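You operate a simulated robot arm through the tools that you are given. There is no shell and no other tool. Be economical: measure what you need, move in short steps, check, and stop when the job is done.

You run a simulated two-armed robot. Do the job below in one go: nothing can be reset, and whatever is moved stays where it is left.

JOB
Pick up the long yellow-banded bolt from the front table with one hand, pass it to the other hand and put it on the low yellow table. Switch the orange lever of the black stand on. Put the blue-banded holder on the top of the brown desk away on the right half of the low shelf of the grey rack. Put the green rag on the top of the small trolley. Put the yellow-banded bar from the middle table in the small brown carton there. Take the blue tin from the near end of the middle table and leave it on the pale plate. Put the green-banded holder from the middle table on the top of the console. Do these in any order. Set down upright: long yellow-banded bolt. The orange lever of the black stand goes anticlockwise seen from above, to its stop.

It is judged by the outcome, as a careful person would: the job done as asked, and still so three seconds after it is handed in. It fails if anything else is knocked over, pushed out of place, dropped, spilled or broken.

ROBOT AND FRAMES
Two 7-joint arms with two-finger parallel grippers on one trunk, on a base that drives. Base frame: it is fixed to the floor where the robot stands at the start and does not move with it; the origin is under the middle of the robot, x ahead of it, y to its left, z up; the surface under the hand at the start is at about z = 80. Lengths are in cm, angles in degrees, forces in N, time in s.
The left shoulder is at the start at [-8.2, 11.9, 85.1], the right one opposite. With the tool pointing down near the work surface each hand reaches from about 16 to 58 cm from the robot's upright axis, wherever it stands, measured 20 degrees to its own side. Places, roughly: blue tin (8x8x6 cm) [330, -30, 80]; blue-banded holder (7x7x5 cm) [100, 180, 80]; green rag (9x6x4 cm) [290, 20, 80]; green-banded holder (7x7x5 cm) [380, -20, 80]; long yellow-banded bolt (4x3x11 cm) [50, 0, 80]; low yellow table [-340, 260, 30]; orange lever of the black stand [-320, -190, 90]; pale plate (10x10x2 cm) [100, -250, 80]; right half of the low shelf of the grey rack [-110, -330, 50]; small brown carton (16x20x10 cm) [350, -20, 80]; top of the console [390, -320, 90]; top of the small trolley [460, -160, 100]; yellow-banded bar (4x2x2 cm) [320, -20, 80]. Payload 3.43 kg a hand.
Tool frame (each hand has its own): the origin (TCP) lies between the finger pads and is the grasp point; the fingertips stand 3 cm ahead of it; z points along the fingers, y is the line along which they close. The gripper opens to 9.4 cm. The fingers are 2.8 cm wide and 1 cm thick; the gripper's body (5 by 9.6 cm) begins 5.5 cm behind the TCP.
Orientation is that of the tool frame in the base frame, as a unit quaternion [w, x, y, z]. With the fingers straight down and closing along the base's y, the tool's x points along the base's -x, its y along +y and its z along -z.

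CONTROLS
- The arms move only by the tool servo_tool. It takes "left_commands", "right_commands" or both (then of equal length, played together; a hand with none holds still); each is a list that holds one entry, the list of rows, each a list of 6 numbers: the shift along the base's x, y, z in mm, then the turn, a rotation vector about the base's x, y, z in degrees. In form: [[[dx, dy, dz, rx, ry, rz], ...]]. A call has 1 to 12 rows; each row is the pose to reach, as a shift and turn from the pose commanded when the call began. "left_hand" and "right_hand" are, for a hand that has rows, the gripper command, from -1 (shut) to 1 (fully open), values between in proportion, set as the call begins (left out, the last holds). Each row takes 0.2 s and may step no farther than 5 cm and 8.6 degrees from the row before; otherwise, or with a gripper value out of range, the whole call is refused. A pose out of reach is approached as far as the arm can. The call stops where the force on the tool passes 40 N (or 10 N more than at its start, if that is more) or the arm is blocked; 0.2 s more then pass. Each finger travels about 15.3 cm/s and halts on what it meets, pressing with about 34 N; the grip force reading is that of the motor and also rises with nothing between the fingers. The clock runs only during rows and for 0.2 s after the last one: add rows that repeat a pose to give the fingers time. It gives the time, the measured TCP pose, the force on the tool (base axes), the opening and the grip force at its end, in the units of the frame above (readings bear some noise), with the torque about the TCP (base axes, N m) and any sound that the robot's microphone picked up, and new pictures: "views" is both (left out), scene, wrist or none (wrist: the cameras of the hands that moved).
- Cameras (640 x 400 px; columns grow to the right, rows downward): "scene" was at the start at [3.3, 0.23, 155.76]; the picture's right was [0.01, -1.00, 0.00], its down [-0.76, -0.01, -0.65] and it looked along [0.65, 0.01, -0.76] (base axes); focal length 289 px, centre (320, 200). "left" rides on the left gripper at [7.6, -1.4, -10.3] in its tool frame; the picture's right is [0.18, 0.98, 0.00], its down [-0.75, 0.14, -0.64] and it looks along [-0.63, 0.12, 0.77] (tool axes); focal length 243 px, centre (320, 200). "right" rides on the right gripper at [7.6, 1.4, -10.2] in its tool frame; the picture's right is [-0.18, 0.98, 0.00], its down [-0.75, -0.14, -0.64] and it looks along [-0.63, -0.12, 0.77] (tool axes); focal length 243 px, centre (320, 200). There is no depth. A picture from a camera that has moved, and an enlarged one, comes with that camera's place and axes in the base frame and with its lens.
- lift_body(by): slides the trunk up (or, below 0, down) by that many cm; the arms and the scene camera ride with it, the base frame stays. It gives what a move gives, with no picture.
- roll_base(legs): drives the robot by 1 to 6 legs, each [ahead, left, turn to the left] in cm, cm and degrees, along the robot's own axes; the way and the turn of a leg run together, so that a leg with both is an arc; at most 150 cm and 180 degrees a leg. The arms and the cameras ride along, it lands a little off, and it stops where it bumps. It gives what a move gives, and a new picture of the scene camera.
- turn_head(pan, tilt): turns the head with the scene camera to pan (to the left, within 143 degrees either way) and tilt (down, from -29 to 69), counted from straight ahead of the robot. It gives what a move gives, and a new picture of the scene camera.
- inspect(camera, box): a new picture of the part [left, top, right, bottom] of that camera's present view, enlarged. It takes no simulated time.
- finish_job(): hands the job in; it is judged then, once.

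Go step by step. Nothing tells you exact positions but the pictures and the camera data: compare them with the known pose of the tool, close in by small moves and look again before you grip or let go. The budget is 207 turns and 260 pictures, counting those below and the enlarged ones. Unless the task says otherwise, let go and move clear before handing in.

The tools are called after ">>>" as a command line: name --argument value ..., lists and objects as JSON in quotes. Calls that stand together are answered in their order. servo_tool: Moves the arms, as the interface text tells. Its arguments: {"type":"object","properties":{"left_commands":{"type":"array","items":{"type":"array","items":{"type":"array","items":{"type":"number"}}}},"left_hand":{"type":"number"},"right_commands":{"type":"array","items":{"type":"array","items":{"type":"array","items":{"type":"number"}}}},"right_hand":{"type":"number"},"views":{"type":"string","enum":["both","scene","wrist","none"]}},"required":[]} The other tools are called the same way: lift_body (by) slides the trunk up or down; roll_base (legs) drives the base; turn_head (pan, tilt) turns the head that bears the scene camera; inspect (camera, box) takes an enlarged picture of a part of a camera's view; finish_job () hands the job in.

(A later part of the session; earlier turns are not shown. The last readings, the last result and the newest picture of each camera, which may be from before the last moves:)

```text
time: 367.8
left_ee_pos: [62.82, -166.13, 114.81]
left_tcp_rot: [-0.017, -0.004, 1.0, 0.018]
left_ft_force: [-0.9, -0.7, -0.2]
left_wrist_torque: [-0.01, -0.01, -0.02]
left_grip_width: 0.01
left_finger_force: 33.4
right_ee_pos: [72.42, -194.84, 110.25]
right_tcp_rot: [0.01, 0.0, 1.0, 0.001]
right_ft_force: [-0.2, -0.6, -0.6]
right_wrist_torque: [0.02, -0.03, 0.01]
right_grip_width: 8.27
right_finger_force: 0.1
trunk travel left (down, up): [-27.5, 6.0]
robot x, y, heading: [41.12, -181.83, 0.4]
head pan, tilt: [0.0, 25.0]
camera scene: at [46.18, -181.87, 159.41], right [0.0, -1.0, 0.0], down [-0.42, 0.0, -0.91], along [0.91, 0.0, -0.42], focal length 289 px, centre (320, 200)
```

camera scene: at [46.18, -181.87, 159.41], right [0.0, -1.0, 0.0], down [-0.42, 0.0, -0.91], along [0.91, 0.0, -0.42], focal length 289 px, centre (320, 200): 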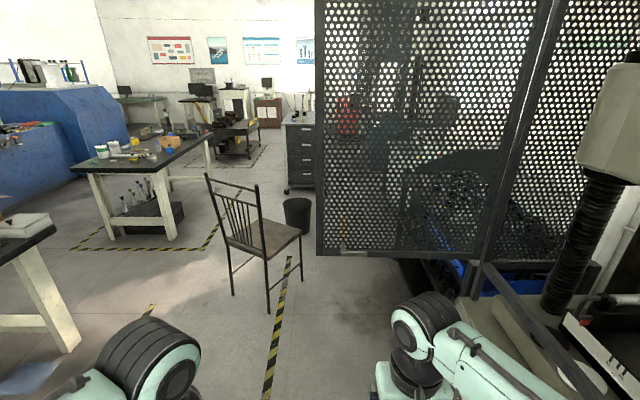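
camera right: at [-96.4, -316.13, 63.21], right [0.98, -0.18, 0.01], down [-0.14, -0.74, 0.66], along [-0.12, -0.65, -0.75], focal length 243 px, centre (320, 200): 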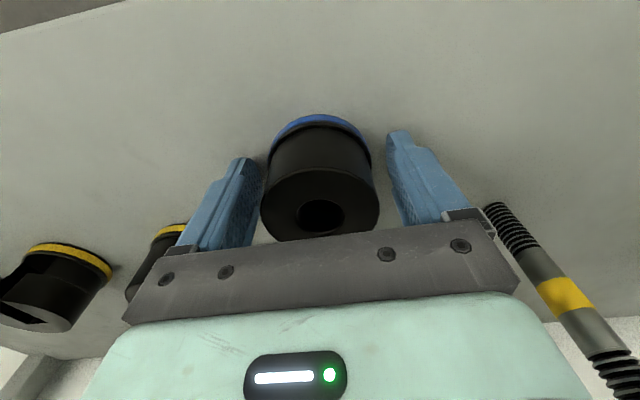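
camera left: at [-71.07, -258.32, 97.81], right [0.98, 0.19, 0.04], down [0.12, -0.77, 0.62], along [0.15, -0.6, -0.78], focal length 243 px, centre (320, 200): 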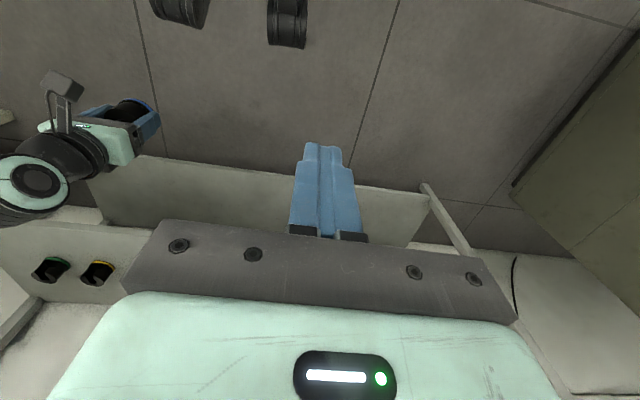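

An open mesh door closes the southern lane, but the lane north of the chair fits me if I go sideways facing +y. I'll turn to heading 90°, move to y≈-74, and strafe right.

>>> roll_base --legs '[[0, 0, 89.6], [107, 0, 0]]'

>>> servo_tool --right_commands '[[[0, -30, 20, 0, 0, 0], [0, -60, 40, 0, 0, 0]]]' --left_commands '[[[0, -15, 20, 0, 0, 0], [0, -30, 40, 0, 0, 0]]]' --left_hand 1 --views "none"

>>> turn_head --pan -70 --tilt 40

```text
time: 377.1
left_ee_pos: [26.11, -53.54, 114.87]
left_tcp_rot: [0.025, 0.707, -0.707, -0.002]
left_ft_force: [-0.2, -0.6, 0.1]
left_wrist_torque: [0.02, -0.02, 0.0]
left_grip_width: 0.0
left_finger_force: 33.0
right_ee_pos: [55.0, -44.26, 110.18]
right_tcp_rot: [0.006, -0.705, 0.709, 0.008]
right_ft_force: [0.5, 0.3, -1.3]
right_wrist_torque: [-0.01, 0.01, -0.01]
right_grip_width: 8.25
right_finger_force: 0.0
trunk travel left (down, up): [-27.5, 6.0]
robot x, y, heading: [41.55, -75.05, 89.9]
head pan, tilt: [0.0, 25.0]
camera scene: at [41.87, -70.08, 159.41], right [1.0, 0.0, 0.0], down [0.0, -0.42, -0.91], along [0.0, 0.91, -0.42], focal length 289 px, centre (320, 200)
```

scene: 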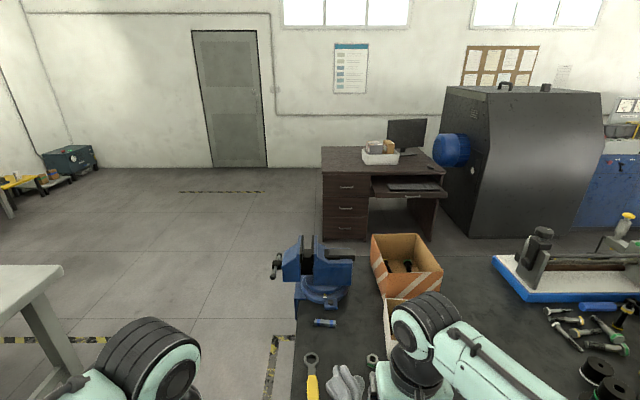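

```text
time: 377.6
left_ee_pos: [26.12, -56.78, 119.0]
left_tcp_rot: [0.024, 0.708, -0.706, -0.002]
left_ft_force: [0.6, 0.7, -0.2]
left_wrist_torque: [0.02, 0.01, 0.0]
left_grip_width: 9.42
left_finger_force: 0.0
right_ee_pos: [54.87, -50.35, 114.46]
right_tcp_rot: [0.007, -0.704, 0.711, 0.007]
right_ft_force: [0.5, 0.2, 0.1]
right_wrist_torque: [0.03, 0.01, 0.02]
right_grip_width: 8.24
right_finger_force: 0.1
trunk travel left (down, up): [-27.5, 6.0]
robot x, y, heading: [41.98, -75.0, 89.9]
head pan, tilt: [0.0, 25.0]
```

```text
time: 379.1
left_ee_pos: [26.01, -56.68, 118.92]
left_tcp_rot: [0.024, 0.708, -0.706, -0.002]
left_ft_force: [-0.6, -0.1, 0.7]
left_wrist_torque: [0.0, -0.02, -0.04]
left_grip_width: 9.4
left_finger_force: 0.1
right_ee_pos: [54.93, -50.04, 114.42]
right_tcp_rot: [0.006, -0.704, 0.71, 0.007]
right_ft_force: [0.1, -0.7, 1.1]
right_wrist_torque: [0.0, 0.01, 0.0]
right_grip_width: 8.2
right_finger_force: 0.1
trunk travel left (down, up): [-27.5, 6.0]
robot x, y, heading: [41.6, -74.83, 89.9]
head pan, tilt: [-70.0, 40.0]
camera scene: at [49.84, -76.41, 157.08], right [0.34, -0.94, 0.0], down [-0.6, -0.22, -0.77], along [0.72, 0.26, -0.64], focal length 289 px, centre (320, 200)
```

scene: 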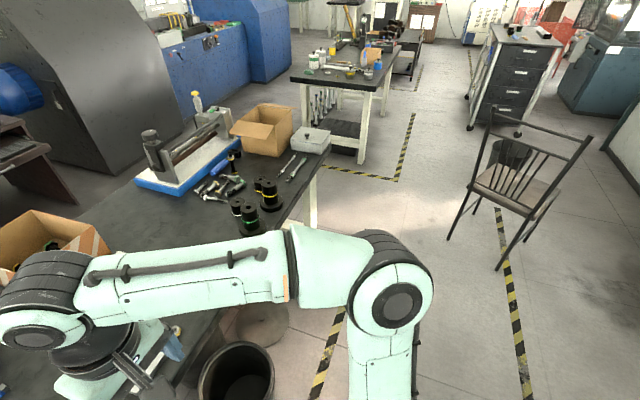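

>>> roll_base --legs '[[0, -140, 0], [0, -100, 0]]'

>>> turn_head --pan 0 --tilt 35

```text
time: 400.4
left_ee_pos: [268.17, -59.65, 118.94]
left_tcp_rot: [-0.024, -0.702, 0.712, 0.003]
left_ft_force: [-0.4, -0.2, 0.3]
left_wrist_torque: [0.01, 0.01, -0.04]
left_grip_width: 9.39
left_finger_force: 0.0
right_ee_pos: [297.1, -53.69, 114.4]
right_tcp_rot: [0.007, -0.699, 0.715, 0.008]
right_ft_force: [-0.1, -0.1, -1.1]
right_wrist_torque: [-0.01, 0.03, -0.02]
right_grip_width: 8.23
right_finger_force: 0.1
trunk travel left (down, up): [-27.5, 6.0]
robot x, y, heading: [284.43, -78.63, 89.2]
head pan, tilt: [-70.0, 40.0]
camera scene: at [291.64, -79.8, 157.08], right [0.33, -0.95, 0.0], down [-0.61, -0.21, -0.77], along [0.72, 0.25, -0.64], focal length 289 px, centre (320, 200)
```

scene: 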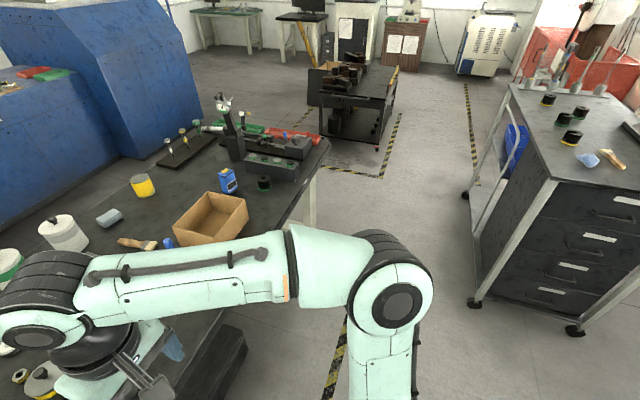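

```text
time: 401.8
left_ee_pos: [268.18, -59.73, 118.97]
left_tcp_rot: [-0.024, -0.702, 0.712, 0.002]
left_ft_force: [-0.1, 0.2, 0.0]
left_wrist_torque: [0.04, 0.0, -0.01]
left_grip_width: 9.42
left_finger_force: 0.0
right_ee_pos: [297.21, -53.58, 114.22]
right_tcp_rot: [0.007, -0.699, 0.715, 0.007]
right_ft_force: [-0.1, -0.2, 0.5]
right_wrist_torque: [0.0, 0.05, -0.01]
right_grip_width: 8.2
right_finger_force: 0.1
trunk travel left (down, up): [-27.5, 6.0]
robot x, y, heading: [283.44, -78.2, 89.1]
head pan, tilt: [0.0, 35.0]
camera scene: at [283.76, -73.76, 157.83], right [1.0, -0.02, 0.0], down [-0.01, -0.57, -0.82], along [0.02, 0.82, -0.57], focal length 289 px, centre (320, 200)
```

scene: 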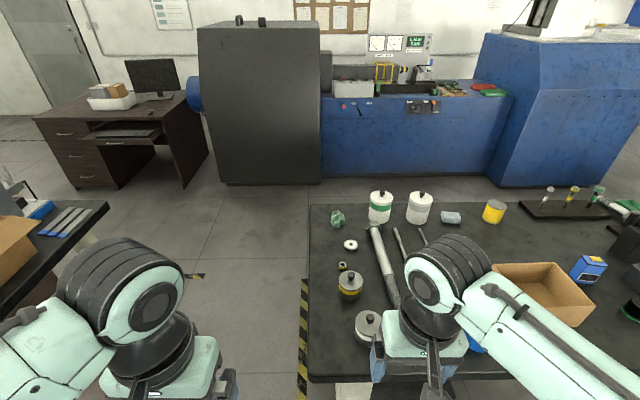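

I'm past the chair, beside the middle table; the green rag is at about (293, 22) on its far near-end corner. I'll strafe on to x≈325 and look down at the tin, bar and carton.

>>> roll_base --legs '[[2, -42, 1]]'

>>> turn_head --pan 0 --tilt 52

```text
time: 406.0
left_ee_pos: [310.1, -58.35, 118.86]
left_tcp_rot: [0.024, 0.707, -0.707, -0.002]
left_ft_force: [0.7, 0.1, 1.1]
left_wrist_torque: [0.01, 0.0, -0.03]
left_grip_width: 9.41
left_finger_force: 0.1
right_ee_pos: [338.95, -51.96, 114.35]
right_tcp_rot: [0.006, -0.704, 0.71, 0.007]
right_ft_force: [0.3, 0.2, -0.5]
right_wrist_torque: [-0.01, -0.01, 0.04]
right_grip_width: 8.23
right_finger_force: 0.0
trunk travel left (down, up): [-27.5, 6.0]
robot x, y, heading: [325.7, -76.71, 89.7]
head pan, tilt: [0.0, 35.0]
camera scene: at [325.91, -72.2, 157.83], right [1.0, 0.0, 0.0], down [0.0, -0.57, -0.82], along [0.0, 0.82, -0.57], focal length 289 px, centre (320, 200)
```

scene: 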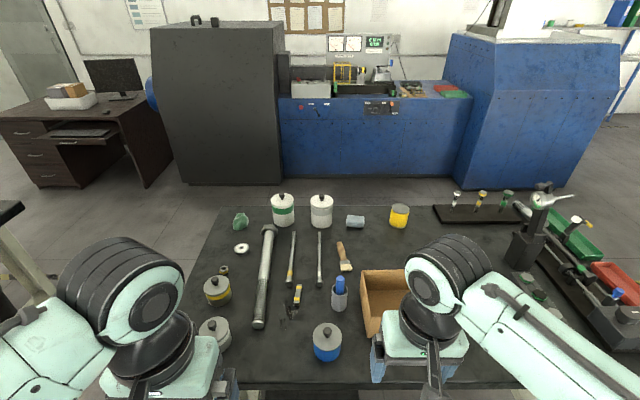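

```text
time: 406.8
left_ee_pos: [310.11, -58.35, 118.99]
left_tcp_rot: [-0.024, -0.707, 0.707, 0.001]
left_ft_force: [0.8, 0.1, -0.1]
left_wrist_torque: [-0.03, -0.02, 0.01]
left_grip_width: 9.42
left_finger_force: 0.0
right_ee_pos: [338.97, -52.03, 114.34]
right_tcp_rot: [0.007, -0.704, 0.71, 0.007]
right_ft_force: [0.2, 0.3, -0.3]
right_wrist_torque: [0.02, -0.03, -0.03]
right_grip_width: 8.22
right_finger_force: 0.0
trunk travel left (down, up): [-27.5, 6.0]
robot x, y, heading: [325.72, -76.78, 90.1]
head pan, tilt: [0.0, 52.0]
camera scene: at [325.89, -73.5, 155.4], right [1.0, 0.0, 0.0], down [0.0, -0.79, -0.62], along [0.0, 0.62, -0.79], focal length 289 px, centre (320, 200)
```

scene: 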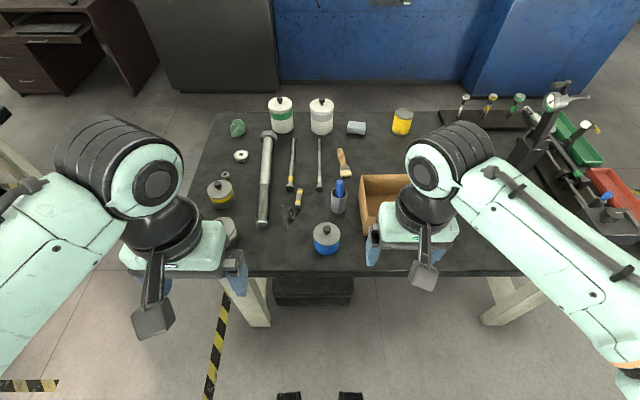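

>>> inspect --camera "scene" --box '[200, 120, 420, 270]'

```text
2.67 times, centred on (310, 195) of scene
camera zoom: at [325.89, -73.5, 155.4], right [1.0, 0.0, 0.0], down [0.0, -0.79, -0.62], along [0.0, 0.62, -0.79], focal length 771 px, centre (347, 213)
```

zoom: 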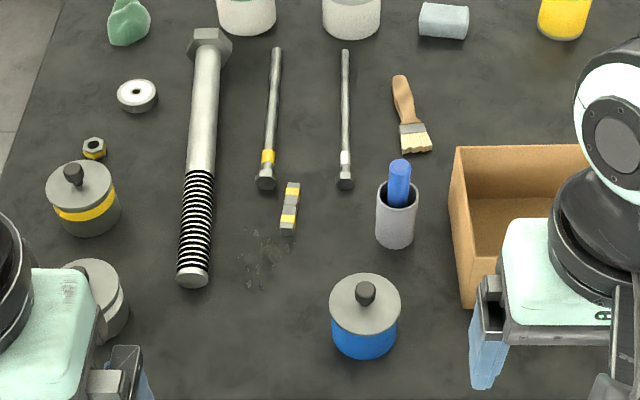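

The bar (grey with yellow bands) lies at about (319, -15), the blue tin at (328, -32), the carton around (350, -20). I'll roll 10 ahead and 8 left, then move the right hand above the bar.

>>> roll_base --legs '[[10, 8, 0]]'

>>> servo_tool --right_commands '[[[-20, 40, 0, 0, 0, 0], [-40, 80, 0, 0, 0, 0], [-60, 120, -10, 0, 0, 0], [-80, 160, -20, 0, 0, 0], [-100, 200, -40, 0, 0, 0], [-119, 240, -60, 0, 0, 0], [-119, 266, -80, 0, 0, 0], [-119, 266, -80, 0, 0, 0]]]' --right_hand -0.1 --views "wrist"

```text
time: 408.2
left_ee_pos: [302.28, -48.35, 118.8]
left_tcp_rot: [-0.024, -0.706, 0.707, 0.002]
left_ft_force: [-0.8, -0.2, 0.0]
left_wrist_torque: [0.0, 0.02, -0.01]
left_grip_width: 9.4
left_finger_force: 0.0
right_ee_pos: [331.2, -41.98, 114.2]
right_tcp_rot: [0.007, -0.704, 0.71, 0.008]
right_ft_force: [-0.4, 0.6, 0.1]
right_wrist_torque: [0.02, -0.01, 0.02]
right_grip_width: 8.21
right_finger_force: 0.1
trunk travel left (down, up): [-27.5, 6.0]
robot x, y, heading: [318.66, -66.96, 89.8]
head pan, tilt: [0.0, 52.0]
camera scene: at [318.01, -63.52, 155.39], right [1.0, 0.0, 0.0], down [0.0, -0.79, -0.62], along [0.0, 0.62, -0.79], focal length 289 px, centre (320, 200)
```

scene: 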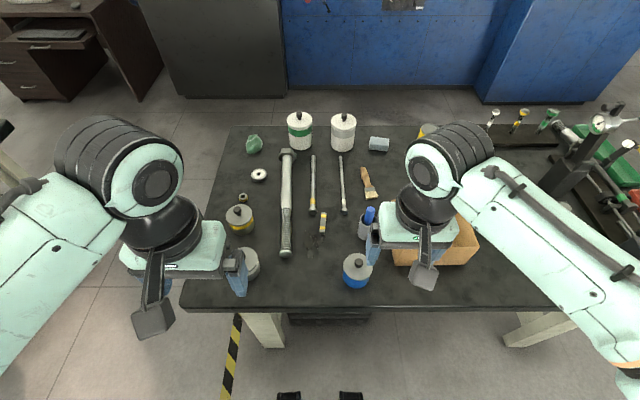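

```text
time: 410.0
left_ee_pos: [302.15, -48.5, 118.9]
left_tcp_rot: [-0.024, -0.707, 0.707, 0.003]
left_ft_force: [0.0, 0.1, 0.5]
left_wrist_torque: [0.02, -0.01, -0.01]
left_grip_width: 9.4
left_finger_force: 0.1
right_ee_pos: [319.99, -17.92, 105.46]
right_tcp_rot: [0.006, -0.704, 0.71, 0.008]
right_ft_force: [0.5, 0.3, 0.4]
right_wrist_torque: [0.02, 0.02, 0.0]
right_grip_width: 4.23
right_finger_force: 0.0
right hand out of reach, approached as far as the arm can: row 6, 7, 8
trunk travel left (down, up): [-27.5, 6.0]
robot x, y, heading: [318.39, -66.97, 89.8]
head pan, tilt: [0.0, 52.0]
camera right: at [318.54, -25.67, 115.55], right [-0.98, 0.19, 0.01], down [0.15, 0.74, 0.66], along [0.12, 0.64, -0.75], focal length 243 px, centre (320, 200)
```

right: 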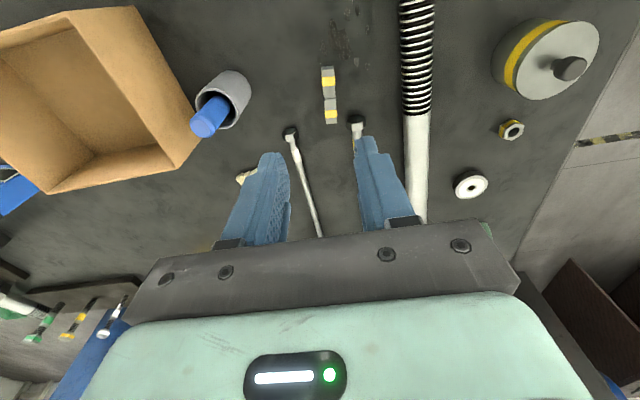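

The bar lies along y at (319.2, -14.8), free of the rod heads behind it. I'll descend onto it.

>>> servo_tool --right_commands '[[[-4, 5, -40, 0, 0, 0], [-8, 15, -80, 0, 0, 0], [-8, 27, -120, 0, 0, 0], [-8, 27, -150, 0, 0, 0], [-8, 27, -150, 0, 0, 0]]]' --views "wrist"

```text
time: 411.2
left_ee_pos: [302.14, -48.39, 118.87]
left_tcp_rot: [0.024, 0.707, -0.707, -0.002]
left_ft_force: [0.2, -0.6, 0.1]
left_wrist_torque: [0.04, 0.01, -0.02]
left_grip_width: 9.43
left_finger_force: 0.1
right_ee_pos: [319.24, -15.18, 90.35]
right_tcp_rot: [0.005, -0.705, 0.71, 0.008]
right_ft_force: [-0.3, -0.6, 0.2]
right_wrist_torque: [0.03, -0.01, 0.02]
right_grip_width: 4.23
right_finger_force: 0.1
trunk travel left (down, up): [-27.5, 6.0]
robot x, y, heading: [318.27, -66.56, 89.6]
head pan, tilt: [0.0, 52.0]
camera right: at [317.79, -22.92, 100.57], right [-0.98, 0.19, 0.01], down [0.15, 0.74, 0.66], along [0.12, 0.64, -0.75], focal length 243 px, centre (320, 200)
```

right: 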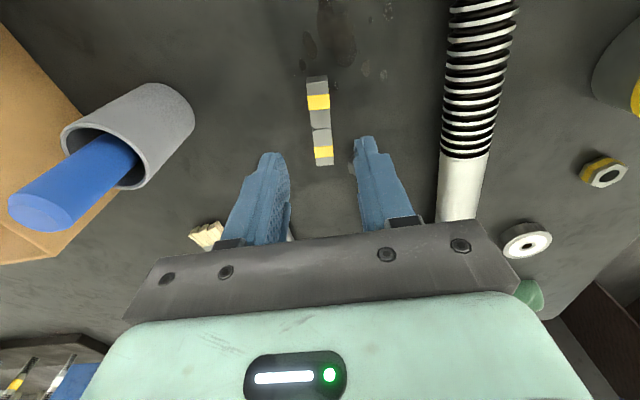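

>>> inspect --camera "right" --box '[270, 60, 370, 180]'

```text
3.33 times, centred on (320, 120) of right
camera zoom: at [317.79, -22.92, 100.57], right [-0.98, 0.19, 0.01], down [0.15, 0.74, 0.66], along [0.12, 0.64, -0.75], focal length 809 px, centre (320, 467)
```

zoom: 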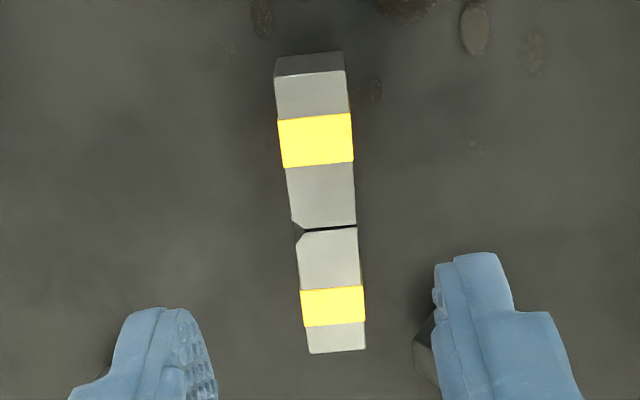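

What looked like one bar is two pieces end to end; the nearer one (centre y≈-16.3, 4×2×2 cm) matches the given size and place. I'll grip only that piece.

>>> servo_tool --right_commands '[[[-2, -11, -30, 0, 0, 0], [-2, -11, -55, 0, 0, 0], [-2, -11, -65, 0, 0, 0], [-2, -11, -65, 0, 0, 0]]]' --views "wrist"

>>> inspect --camera "right" --box '[240, 100, 400, 240]'

```text
time: 412.2
left_ee_pos: [302.24, -48.57, 118.93]
left_tcp_rot: [-0.024, -0.707, 0.707, 0.002]
left_ft_force: [0.6, -0.9, 0.8]
left_wrist_torque: [-0.01, 0.03, -0.02]
left_grip_width: 9.4
left_finger_force: 0.1
right_ee_pos: [319.04, -16.36, 83.77]
right_tcp_rot: [0.006, -0.704, 0.71, 0.007]
right_ft_force: [-0.1, 0.6, -0.2]
right_wrist_torque: [0.01, 0.01, 0.01]
right_grip_width: 4.26
right_finger_force: 0.1
trunk travel left (down, up): [-27.5, 6.0]
robot x, y, heading: [317.95, -67.13, 89.9]
head pan, tilt: [0.0, 52.0]
camera right: at [317.67, -24.03, 94.07], right [-0.98, 0.19, 0.01], down [0.15, 0.74, 0.66], along [0.12, 0.64, -0.75], focal length 243 px, centre (320, 200)
```

right: 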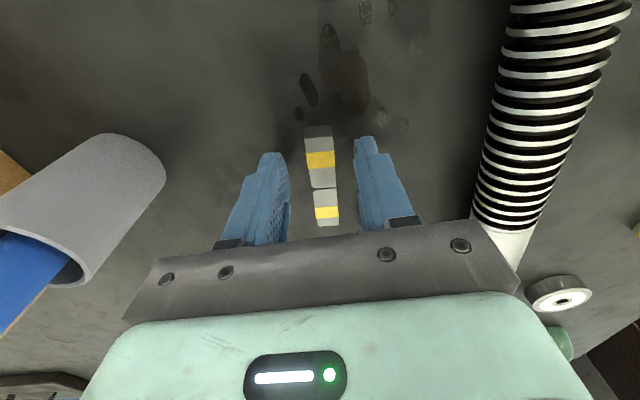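

```text
2.86 times, centred on (320, 170) of right
camera zoom: at [317.67, -24.03, 94.07], right [-0.98, 0.19, 0.01], down [0.15, 0.74, 0.66], along [0.12, 0.64, -0.75], focal length 693 px, centre (320, 286)
```

zoom: 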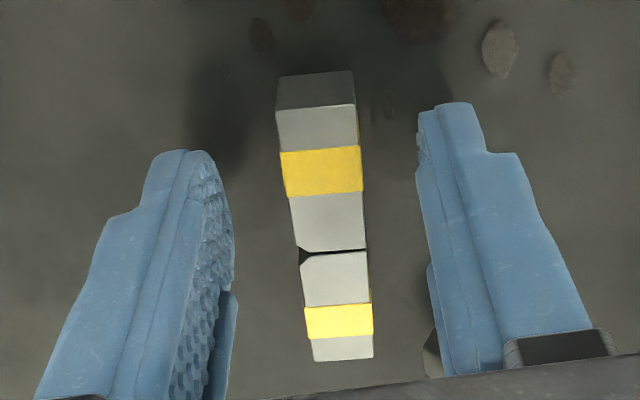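

Centred on the near piece. I'll close and lift slightly to see whether the pieces separate.

>>> servo_tool --right_commands '[[[0, 0, 0, 0, 0, 0], [0, 0, 0, 0, 0, 0], [0, 0, 0, 0, 0, 0], [0, 0, 10, 0, 0, 0], [0, 0, 20, 0, 0, 0]]]' --right_hand -1 --views "wrist"

>>> inspect --camera "right" --box '[240, 100, 400, 240]'

```text
time: 413.4
left_ee_pos: [302.25, -48.46, 118.93]
left_tcp_rot: [-0.024, -0.706, 0.707, 0.001]
left_ft_force: [0.0, 0.0, 0.0]
left_wrist_torque: [0.02, 0.03, 0.0]
left_grip_width: 9.4
left_finger_force: 0.1
right_ee_pos: [319.06, -16.28, 85.79]
right_tcp_rot: [0.006, -0.704, 0.71, 0.008]
right_ft_force: [-0.3, 0.4, -1.7]
right_wrist_torque: [-0.05, 0.02, -0.01]
right_grip_width: 1.48
right_finger_force: 34.0
trunk travel left (down, up): [-27.5, 6.0]
robot x, y, heading: [318.13, -67.08, 90.0]
head pan, tilt: [0.0, 52.0]
camera right: at [317.67, -24.02, 96.06], right [-0.98, 0.19, 0.01], down [0.15, 0.74, 0.66], along [0.12, 0.64, -0.76], focal length 243 px, centre (320, 200)
```

right: 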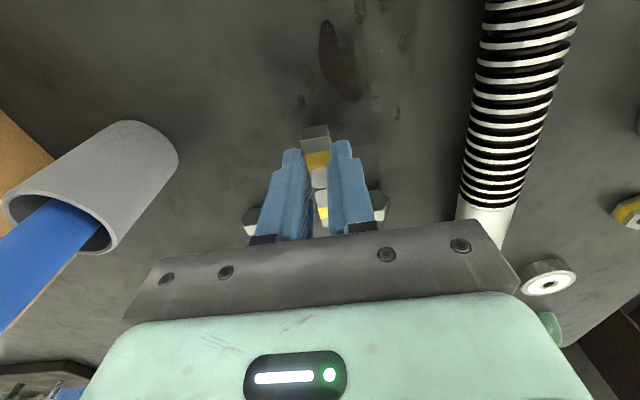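

```text
2.86 times, centred on (320, 170) of right
camera zoom: at [317.67, -24.02, 96.06], right [-0.98, 0.19, 0.01], down [0.15, 0.74, 0.66], along [0.12, 0.64, -0.76], focal length 693 px, centre (320, 286)
```

zoom: 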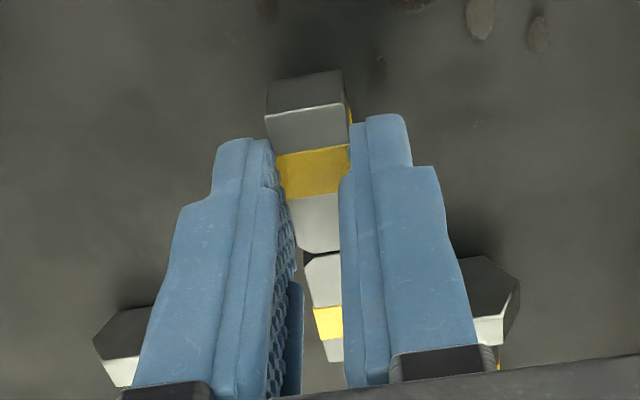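

Both pieces come up together, so it is one joined bar. I'll lift smoothly and move over toward the carton, then look.

>>> servo_tool --right_commands '[[[0, 0, 25, 0, 0, 0], [0, 0, 50, 0, 0, 0], [0, 0, 80, 0, 0, 0], [0, -5, 110, 0, 0, 0], [0, -20, 140, 0, 0, 0], [20, -30, 160, 0, 0, 0], [50, -35, 170, 0, 0, 0], [80, -40, 170, 0, 0, 0], [115, -45, 170, 0, 0, 0], [150, -50, 170, 0, 0, 0], [185, -50, 170, 0, 0, 0], [220, -50, 170, 0, 0, 0]]]' --views "both"

```text
time: 416.0
left_ee_pos: [302.34, -48.41, 118.94]
left_tcp_rot: [-0.023, -0.707, 0.707, 0.002]
left_ft_force: [0.1, -0.2, 0.6]
left_wrist_torque: [0.01, 0.06, 0.01]
left_grip_width: 9.38
left_finger_force: 0.0
right_ee_pos: [341.22, -21.4, 102.91]
right_tcp_rot: [0.005, -0.704, 0.71, 0.008]
right_ft_force: [-0.5, 0.6, -0.4]
right_wrist_torque: [-0.02, 0.01, 0.04]
right_grip_width: 1.51
right_finger_force: 33.8
trunk travel left (down, up): [-27.5, 6.0]
robot x, y, heading: [318.3, -66.83, 89.7]
head pan, tilt: [0.0, 52.0]
camera scene: at [318.13, -63.54, 155.39], right [1.0, 0.0, 0.0], down [0.0, -0.79, -0.62], along [0.0, 0.62, -0.79], focal length 289 px, centre (320, 200)
camera right: at [339.76, -29.08, 113.03], right [-0.98, 0.19, 0.01], down [0.15, 0.74, 0.66], along [0.12, 0.64, -0.76], focal length 243 px, centre (320, 200)
```

scene: 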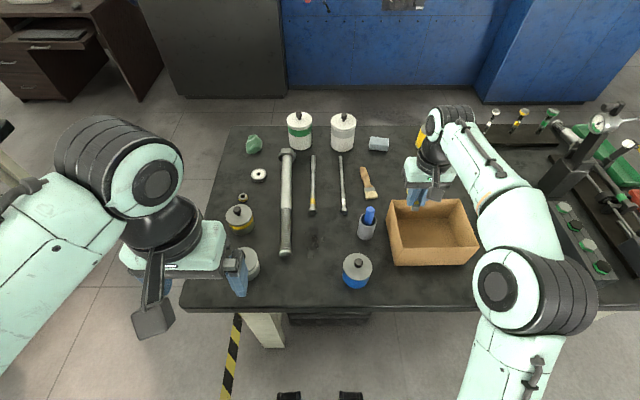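
right: 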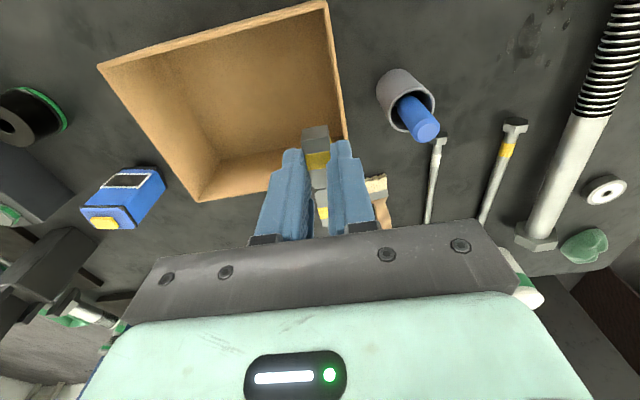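

The carton's opening spans about x 338-360, y -27…-12. I'll centre the bar over it at (348, -21) and lower inside.

>>> servo_tool --right_commands '[[[35, 2, 0, 0, 0, 0], [70, 3, 0, 0, 0, 0], [70, 3, -40, 0, 0, 0], [70, 3, -80, 0, 0, 0], [70, 3, -80, 0, 0, 0]]]' --views "both"

```text
time: 417.2
left_ee_pos: [302.2, -48.39, 118.95]
left_tcp_rot: [-0.024, -0.707, 0.707, 0.002]
left_ft_force: [-0.5, -0.2, 0.1]
left_wrist_torque: [0.06, 0.02, 0.03]
left_grip_width: 9.42
left_finger_force: 0.0
right_ee_pos: [348.08, -21.12, 94.87]
right_tcp_rot: [0.007, -0.704, 0.71, 0.008]
right_ft_force: [-0.3, -1.8, -1.1]
right_wrist_torque: [-0.02, 0.01, -0.03]
right_grip_width: 1.48
right_finger_force: 33.8
trunk travel left (down, up): [-27.5, 6.0]
robot x, y, heading: [318.27, -66.73, 89.6]
head pan, tilt: [0.0, 52.0]
camera scene: at [318.03, -63.56, 155.4], right [1.0, 0.0, 0.0], down [0.0, -0.79, -0.62], along [0.0, 0.62, -0.79], focal length 289 px, centre (320, 200)
camera right: at [346.63, -28.75, 105.02], right [-0.98, 0.19, 0.01], down [0.15, 0.74, 0.66], along [0.12, 0.64, -0.75], focal length 243 px, centre (320, 200)
```

scene: 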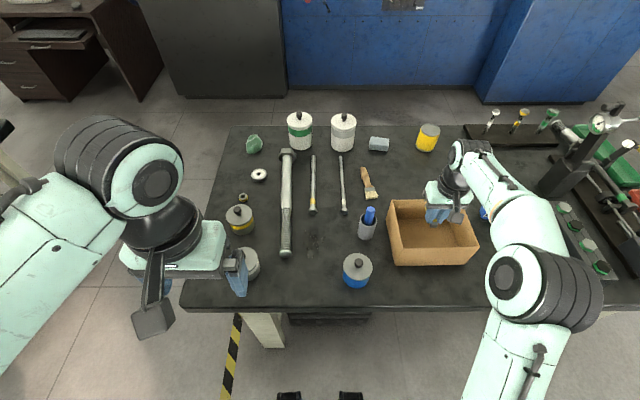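
right: 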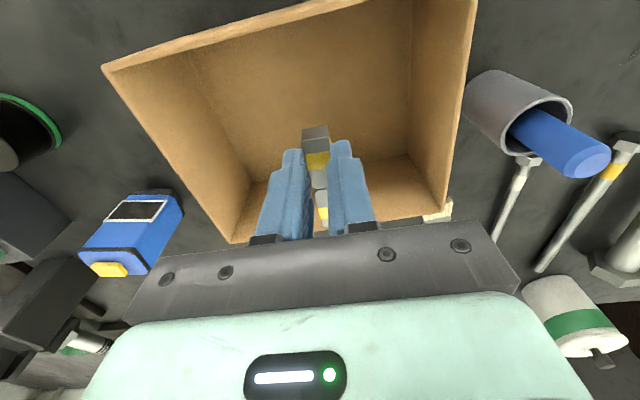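

>>> servo_tool --right_commands '[[[0, -3, -35, 0, 0, 0], [0, -3, -70, 0, 0, 0], [0, -3, -95, 0, 0, 0], [0, -3, -103, 0, 0, 0], [0, -3, -108, 0, 0, 0], [0, -3, -108, 0, 0, 0]]]' --views "wrist"

```text
time: 418.6
left_ee_pos: [302.15, -48.6, 118.85]
left_tcp_rot: [-0.022, -0.706, 0.707, 0.001]
left_ft_force: [-0.4, 0.4, 0.1]
left_wrist_torque: [0.01, 0.0, 0.0]
left_grip_width: 9.4
left_finger_force: 0.2
right_ee_pos: [348.11, -21.09, 84.43]
right_tcp_rot: [0.008, -0.704, 0.71, 0.01]
right_ft_force: [-0.4, -2.1, 24.6]
right_wrist_torque: [-0.47, -0.02, 0.01]
right_grip_width: 1.5
right_finger_force: 33.8
trunk travel left (down, up): [-27.5, 6.0]
robot x, y, heading: [318.18, -66.35, 89.6]
head pan, tilt: [0.0, 52.0]
camera right: at [346.59, -29.05, 94.51], right [-0.98, 0.19, 0.01], down [0.15, 0.74, 0.66], along [0.12, 0.65, -0.75], focal length 243 px, centre (320, 200)
```

right: 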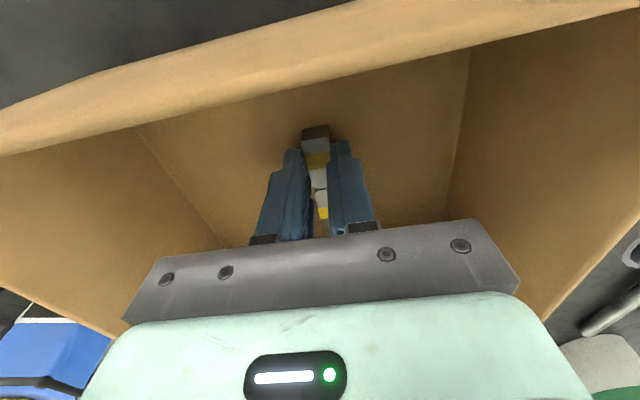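

Contact with the carton floor (25 N). I'll release with a small opening and rise straight out.

>>> servo_tool --right_commands '[[[0, 0, 2, 0, 0, 0], [0, 0, 2, 0, 0, 0], [0, 0, 2, 0, 0, 0], [0, 0, 40, 0, 0, 0], [0, 0, 80, 0, 0, 0], [0, 0, 120, 0, 0, 0], [0, 0, 165, 0, 0, 0], [-30, -30, 190, 0, 0, 0]]]' --right_hand -0.3 --views "both"

>>> inspect --camera "scene" --box '[320, 150, 500, 290]'

```text
time: 420.4
left_ee_pos: [302.2, -48.62, 118.9]
left_tcp_rot: [0.024, 0.707, -0.707, -0.002]
left_ft_force: [-0.7, -0.8, 0.7]
left_wrist_torque: [-0.01, 0.0, -0.01]
left_grip_width: 9.41
left_finger_force: 0.0
right_ee_pos: [345.0, -24.56, 103.06]
right_tcp_rot: [0.007, -0.704, 0.71, 0.008]
right_ft_force: [-0.1, -0.2, 0.0]
right_wrist_torque: [0.02, -0.02, 0.03]
right_grip_width: 3.27
right_finger_force: 0.2
trunk travel left (down, up): [-27.5, 6.0]
robot x, y, heading: [318.06, -66.69, 89.9]
head pan, tilt: [0.0, 52.0]
camera scene: at [317.94, -63.72, 155.39], right [1.0, 0.0, 0.0], down [0.0, -0.79, -0.62], along [0.0, 0.62, -0.79], focal length 289 px, centre (320, 200)
camera right: at [343.54, -32.25, 113.37], right [-0.98, 0.19, 0.01], down [0.15, 0.74, 0.66], along [0.12, 0.64, -0.75], focal length 243 px, centre (320, 200)
```

scene: 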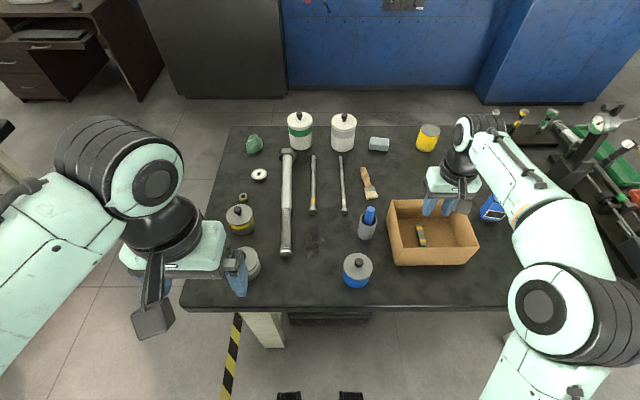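
right: 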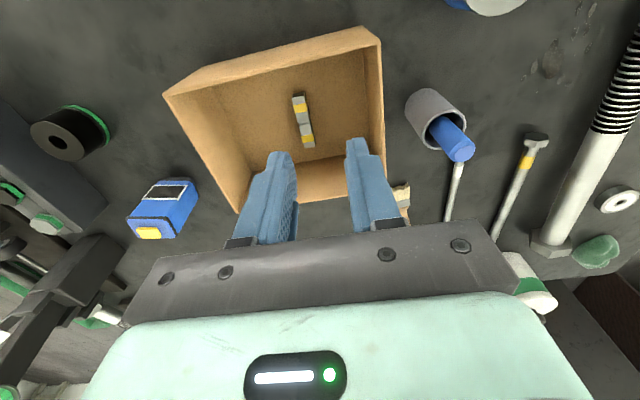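

```text
2.86 times, centred on (410, 220) of scene
camera zoom: at [317.94, -63.72, 155.39], right [1.0, 0.0, 0.0], down [0.0, -0.79, -0.62], along [0.0, 0.62, -0.79], focal length 826 px, centre (63, 143)
```

zoom: 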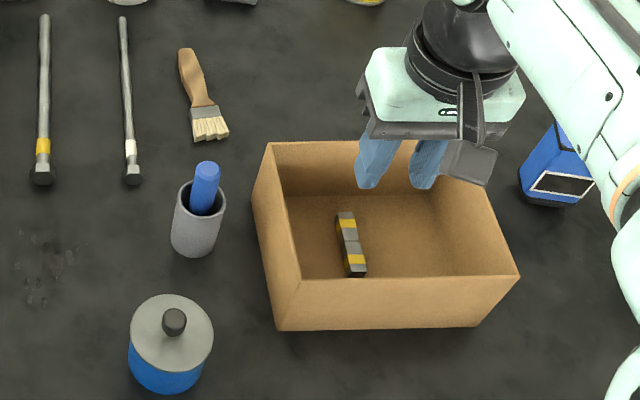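

The bar is in the carton. Next I fetch the green rag: pull the right hand back, strafe west, and go into the gap between the two tables.

>>> servo_tool --right_commands '[[[-30, -30, 20, 0, 0, 0], [-60, -60, 50, 0, 0, 0], [-90, -90, 80, 0, 0, 0], [-110, -120, 110, 0, 0, 0], [-125, -150, 130, 0, 0, 0], [-130, -190, 130, 0, 0, 0], [-130, -230, 130, 0, 0, 0]]]' --views "none"

>>> roll_base --legs '[[-6, 0, 0], [0, 92, 0], [88, 0, 0], [0, 0, -90]]'

>>> turn_head --pan 0 --tilt 45

```text
refused: row 2 steps farther than a row can; nothing moved
```

```text
time: 437.6
left_ee_pos: [242.7, 32.06, 118.85]
left_tcp_rot: [-0.015, -0.001, 1.0, 0.018]
left_ft_force: [0.3, 0.2, -0.1]
left_wrist_torque: [-0.02, -0.01, -0.01]
left_grip_width: 9.37
left_finger_force: 0.1
right_ee_pos: [266.96, -10.8, 103.1]
right_tcp_rot: [0.01, 0.003, 1.0, 0.001]
right_ft_force: [0.8, -0.5, -0.1]
right_wrist_torque: [0.0, 0.0, 0.01]
right_grip_width: 3.27
right_finger_force: 0.2
trunk travel left (down, up): [-27.5, 6.0]
robot x, y, heading: [224.32, 15.93, 0.1]
head pan, tilt: [0.0, 52.0]
camera scene: at [227.41, 16.22, 155.39], right [0.0, -1.0, 0.0], down [-0.79, 0.0, -0.62], along [0.62, 0.0, -0.79], focal length 289 px, centre (320, 200)
```

scene: 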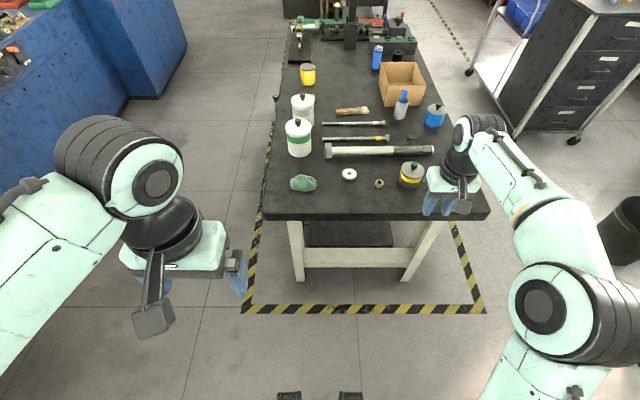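

```text
time: 438.3
left_ee_pos: [242.7, 32.0, 118.94]
left_tcp_rot: [-0.016, -0.001, 1.0, 0.018]
left_ft_force: [-0.4, -0.7, 0.3]
left_wrist_torque: [0.0, -0.06, 0.01]
left_grip_width: 9.39
left_finger_force: 0.0
right_ee_pos: [267.01, -10.75, 103.11]
right_tcp_rot: [0.01, 0.002, 1.0, 0.001]
right_ft_force: [0.6, -1.0, -0.8]
right_wrist_torque: [0.0, 0.0, -0.03]
right_grip_width: 3.3
right_finger_force: 0.1
trunk travel left (down, up): [-27.5, 6.0]
robot x, y, heading: [224.16, 16.26, 0.0]
head pan, tilt: [0.0, 45.0]
camera scene: at [228.03, 16.22, 156.35], right [0.0, -1.0, 0.0], down [-0.71, 0.0, -0.71], along [0.71, 0.0, -0.71], focal length 289 px, centre (320, 200)
```

scene: 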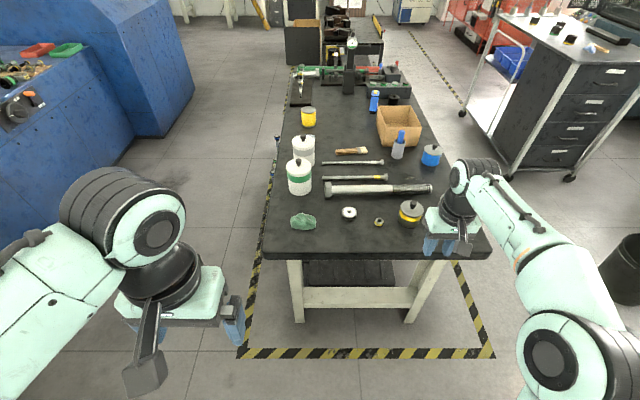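

The right-hand retract was refused but the drive was clean. The rag is at about (292, 22). I'll raise the right hand, roll 20 cm ahead and look at the rag with the left wrist camera.

>>> servo_tool --right_commands '[[[-20, 0, 35, 0, 0, 0], [-50, 0, 70, 0, 0, 0], [-90, 0, 90, 0, 0, 0], [-130, 0, 100, 0, 0, 0]]]' --views "none"

>>> roll_base --legs '[[20, 0, 0]]'

>>> servo_tool --left_commands '[[[40, -15, -20, 0, 0, 0], [80, -30, -40, 0, 0, 0], [120, -45, -60, 0, 0, 0], [160, -60, -80, 0, 0, 0], [200, -75, -100, 0, 0, 0], [240, -90, -120, 0, 0, 0], [275, -100, -140, 0, 0, 0], [275, -100, -140, 0, 0, 0]]]' --left_hand 1 --views "wrist"

```text
time: 439.3
left_ee_pos: [242.56, 31.9, 119.03]
left_tcp_rot: [-0.017, -0.002, 1.0, 0.018]
left_ft_force: [-0.1, 0.0, 0.1]
left_wrist_torque: [0.02, -0.05, 0.02]
left_grip_width: 9.44
left_finger_force: 0.1
right_ee_pos: [253.72, -10.63, 113.11]
right_tcp_rot: [0.01, 0.003, 1.0, 0.0]
right_ft_force: [0.9, -0.3, -0.5]
right_wrist_torque: [0.0, 0.01, 0.03]
right_grip_width: 3.28
right_finger_force: 0.0
trunk travel left (down, up): [-27.5, 6.0]
robot x, y, heading: [224.45, 16.02, -0.1]
head pan, tilt: [0.0, 45.0]
```

```text
time: 440.9
left_ee_pos: [262.59, 32.04, 118.89]
left_tcp_rot: [-0.016, -0.002, 1.0, 0.018]
left_ft_force: [0.9, -0.4, 0.8]
left_wrist_torque: [0.01, 0.0, -0.01]
left_grip_width: 9.4
left_finger_force: 0.0
right_ee_pos: [273.63, -10.7, 113.11]
right_tcp_rot: [0.009, 0.002, 1.0, 0.001]
right_ft_force: [0.8, 0.4, 0.5]
right_wrist_torque: [-0.03, 0.01, -0.02]
right_grip_width: 3.28
right_finger_force: 0.1
trunk travel left (down, up): [-27.5, 6.0]
robot x, y, heading: [244.45, 16.13, -0.0]
head pan, tilt: [0.0, 45.0]
camera scene: at [247.89, 16.23, 156.34], right [0.0, -1.0, 0.0], down [-0.71, 0.0, -0.71], along [0.71, 0.0, -0.71], focal length 289 px, centre (320, 200)
```

scene: 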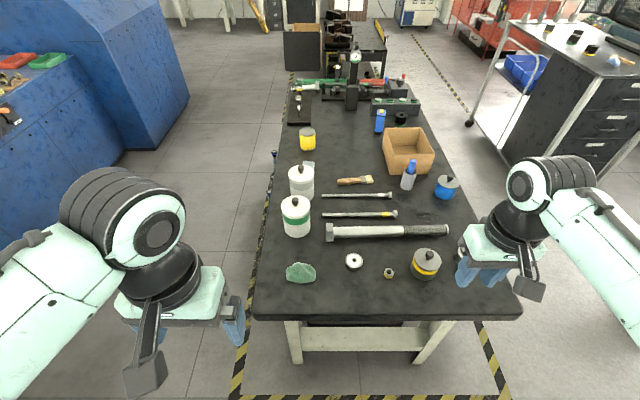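

```text
time: 442.7
left_ee_pos: [290.01, 22.13, 104.94]
left_tcp_rot: [-0.016, -0.002, 1.0, 0.018]
left_ft_force: [0.8, 0.3, 0.2]
left_wrist_torque: [0.01, -0.02, -0.03]
left_grip_width: 9.4
left_finger_force: 0.1
right_ee_pos: [273.64, -10.59, 113.27]
right_tcp_rot: [0.01, 0.003, 1.0, 0.0]
right_ft_force: [0.3, 1.2, 0.1]
right_wrist_torque: [-0.01, -0.03, -0.03]
right_grip_width: 3.32
right_finger_force: 0.0
trunk travel left (down, up): [-27.5, 6.0]
robot x, y, heading: [244.19, 16.35, 0.3]
head pan, tilt: [0.0, 45.0]
camera left: at [282.8, 20.08, 115.36], right [-0.19, 0.98, 0.04], down [0.77, 0.12, 0.62], along [0.61, 0.15, -0.78], focal length 243 px, centre (320, 200)
```

left: 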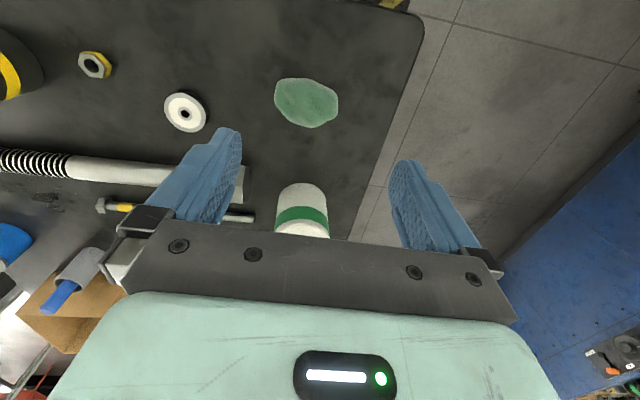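

The rag is centred near (293, 21.6), long side along y. I'll turn the left hand -90° so it closes across the short side.

>>> servo_tool --left_commands '[[[3, 0, 0, 0, 0, -8], [6, 0, 0, 0, 0, -16], [9, -1, 0, 0, 0, -24], [12, -2, 0, 0, 0, -32], [15, -2, 0, 0, 0, -40], [18, -3, 0, 0, 0, -48], [21, -3, 0, 0, 0, -56], [24, -4, 0, 0, 0, -64], [27, -4, 0, 0, 0, -72], [30, -5, 0, 0, 0, -80], [30, -5, -20, 0, 0, -88], [30, -5, -40, 0, 0, -88]]]' --views "wrist"

```text
time: 445.3
left_ee_pos: [293.03, 21.37, 100.98]
left_tcp_rot: [0.001, 0.694, 0.719, 0.025]
left_ft_force: [0.4, 0.7, -0.4]
left_wrist_torque: [-0.03, -0.01, 0.02]
left_grip_width: 9.37
left_finger_force: 0.0
right_ee_pos: [273.64, -10.59, 113.11]
right_tcp_rot: [0.009, 0.002, 1.0, 0.001]
right_ft_force: [0.4, 0.4, -0.4]
right_wrist_torque: [0.0, 0.02, 0.02]
right_grip_width: 3.31
right_finger_force: 0.0
trunk travel left (down, up): [-27.5, 6.0]
robot x, y, heading: [243.75, 16.1, 0.1]
head pan, tilt: [0.0, 45.0]
camera left: at [291.02, 28.54, 111.44], right [0.97, 0.22, 0.04], down [0.15, -0.77, 0.62], along [0.17, -0.6, -0.78], focal length 243 px, centre (320, 200)
```

left: 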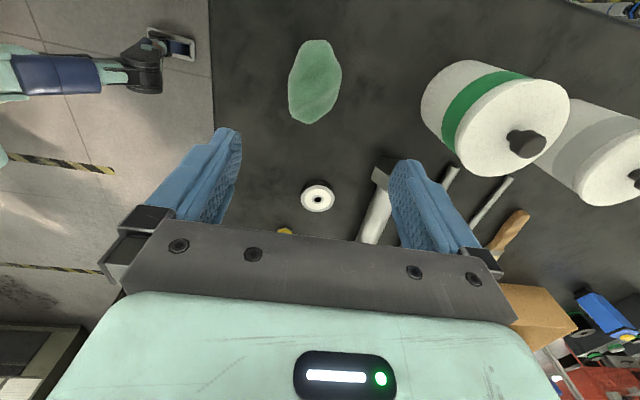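

>>> servo_tool --left_commands '[[[0, 8, -40, 0, 0, 0], [0, 8, -80, 0, 0, 0], [0, 8, -120, 0, 0, 0], [0, 8, -150, 0, 0, 0], [0, 8, -170, 0, 0, 0], [0, 8, -170, 0, 0, 0]]]' --views "wrist"

```text
time: 446.7
left_ee_pos: [293.01, 22.32, 84.08]
left_tcp_rot: [0.0, 0.692, 0.721, 0.024]
left_ft_force: [0.4, 0.2, 1.0]
left_wrist_torque: [0.02, 0.0, 0.0]
left_grip_width: 9.39
left_finger_force: 0.0
right_ee_pos: [273.72, -10.68, 113.11]
right_tcp_rot: [0.01, 0.002, 1.0, 0.001]
right_ft_force: [0.0, -0.5, 0.1]
right_wrist_torque: [0.01, 0.02, -0.01]
right_grip_width: 3.29
right_finger_force: 0.1
trunk travel left (down, up): [-27.5, 6.0]
robot x, y, heading: [243.87, 16.16, 0.0]
head pan, tilt: [0.0, 45.0]
camera left: at [291.04, 29.41, 94.43], right [0.97, 0.22, 0.04], down [0.15, -0.77, 0.62], along [0.17, -0.6, -0.78], focal length 243 px, centre (320, 200)
```

left: 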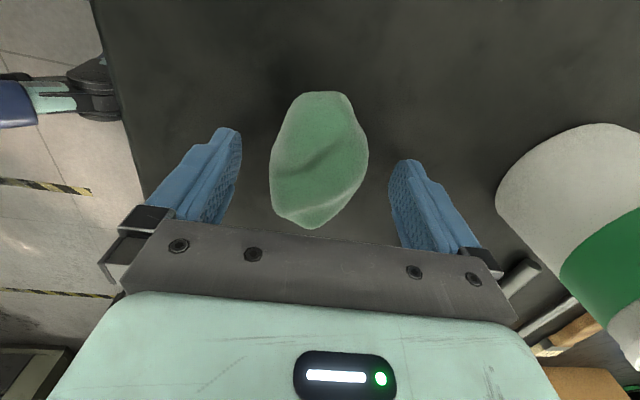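

The rag sits between the fingers. I'll close and lift.

>>> servo_tool --left_commands '[[[0, 0, 0, 0, 0, 0], [0, 0, 0, 0, 0, 0], [0, 0, 0, 0, 0, 0], [0, 0, 20, 0, 0, 0], [0, 0, 50, 0, 0, 0], [0, 0, 90, 0, 0, 0], [-20, 0, 130, 0, 0, 0], [-50, 0, 165, 0, 0, 0], [-80, 0, 200, 0, 0, 0], [-110, 5, 230, 0, 0, 0], [-150, 10, 250, 0, 0, 0]]]' --left_hand -1 --views "wrist"

```text
time: 449.1
left_ee_pos: [277.75, 23.28, 108.86]
left_tcp_rot: [0.001, 0.693, 0.721, 0.024]
left_ft_force: [-1.9, -1.4, -0.8]
left_wrist_torque: [-0.03, -0.06, 0.02]
left_grip_width: 5.59
left_finger_force: 34.0
right_ee_pos: [273.71, -10.68, 113.22]
right_tcp_rot: [0.011, 0.003, 1.0, 0.0]
right_ft_force: [0.6, 0.4, -0.2]
right_wrist_torque: [0.01, 0.02, 0.0]
right_grip_width: 3.28
right_finger_force: 0.0
trunk travel left (down, up): [-27.5, 6.0]
robot x, y, heading: [244.26, 15.87, -0.2]
head pan, tilt: [0.0, 45.0]
camera left: at [275.8, 30.36, 119.31], right [0.97, 0.22, 0.04], down [0.15, -0.77, 0.62], along [0.17, -0.6, -0.78], focal length 243 px, centre (320, 200)
```

left: 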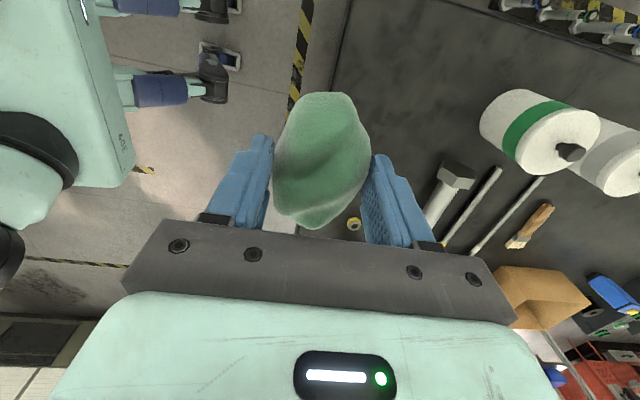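

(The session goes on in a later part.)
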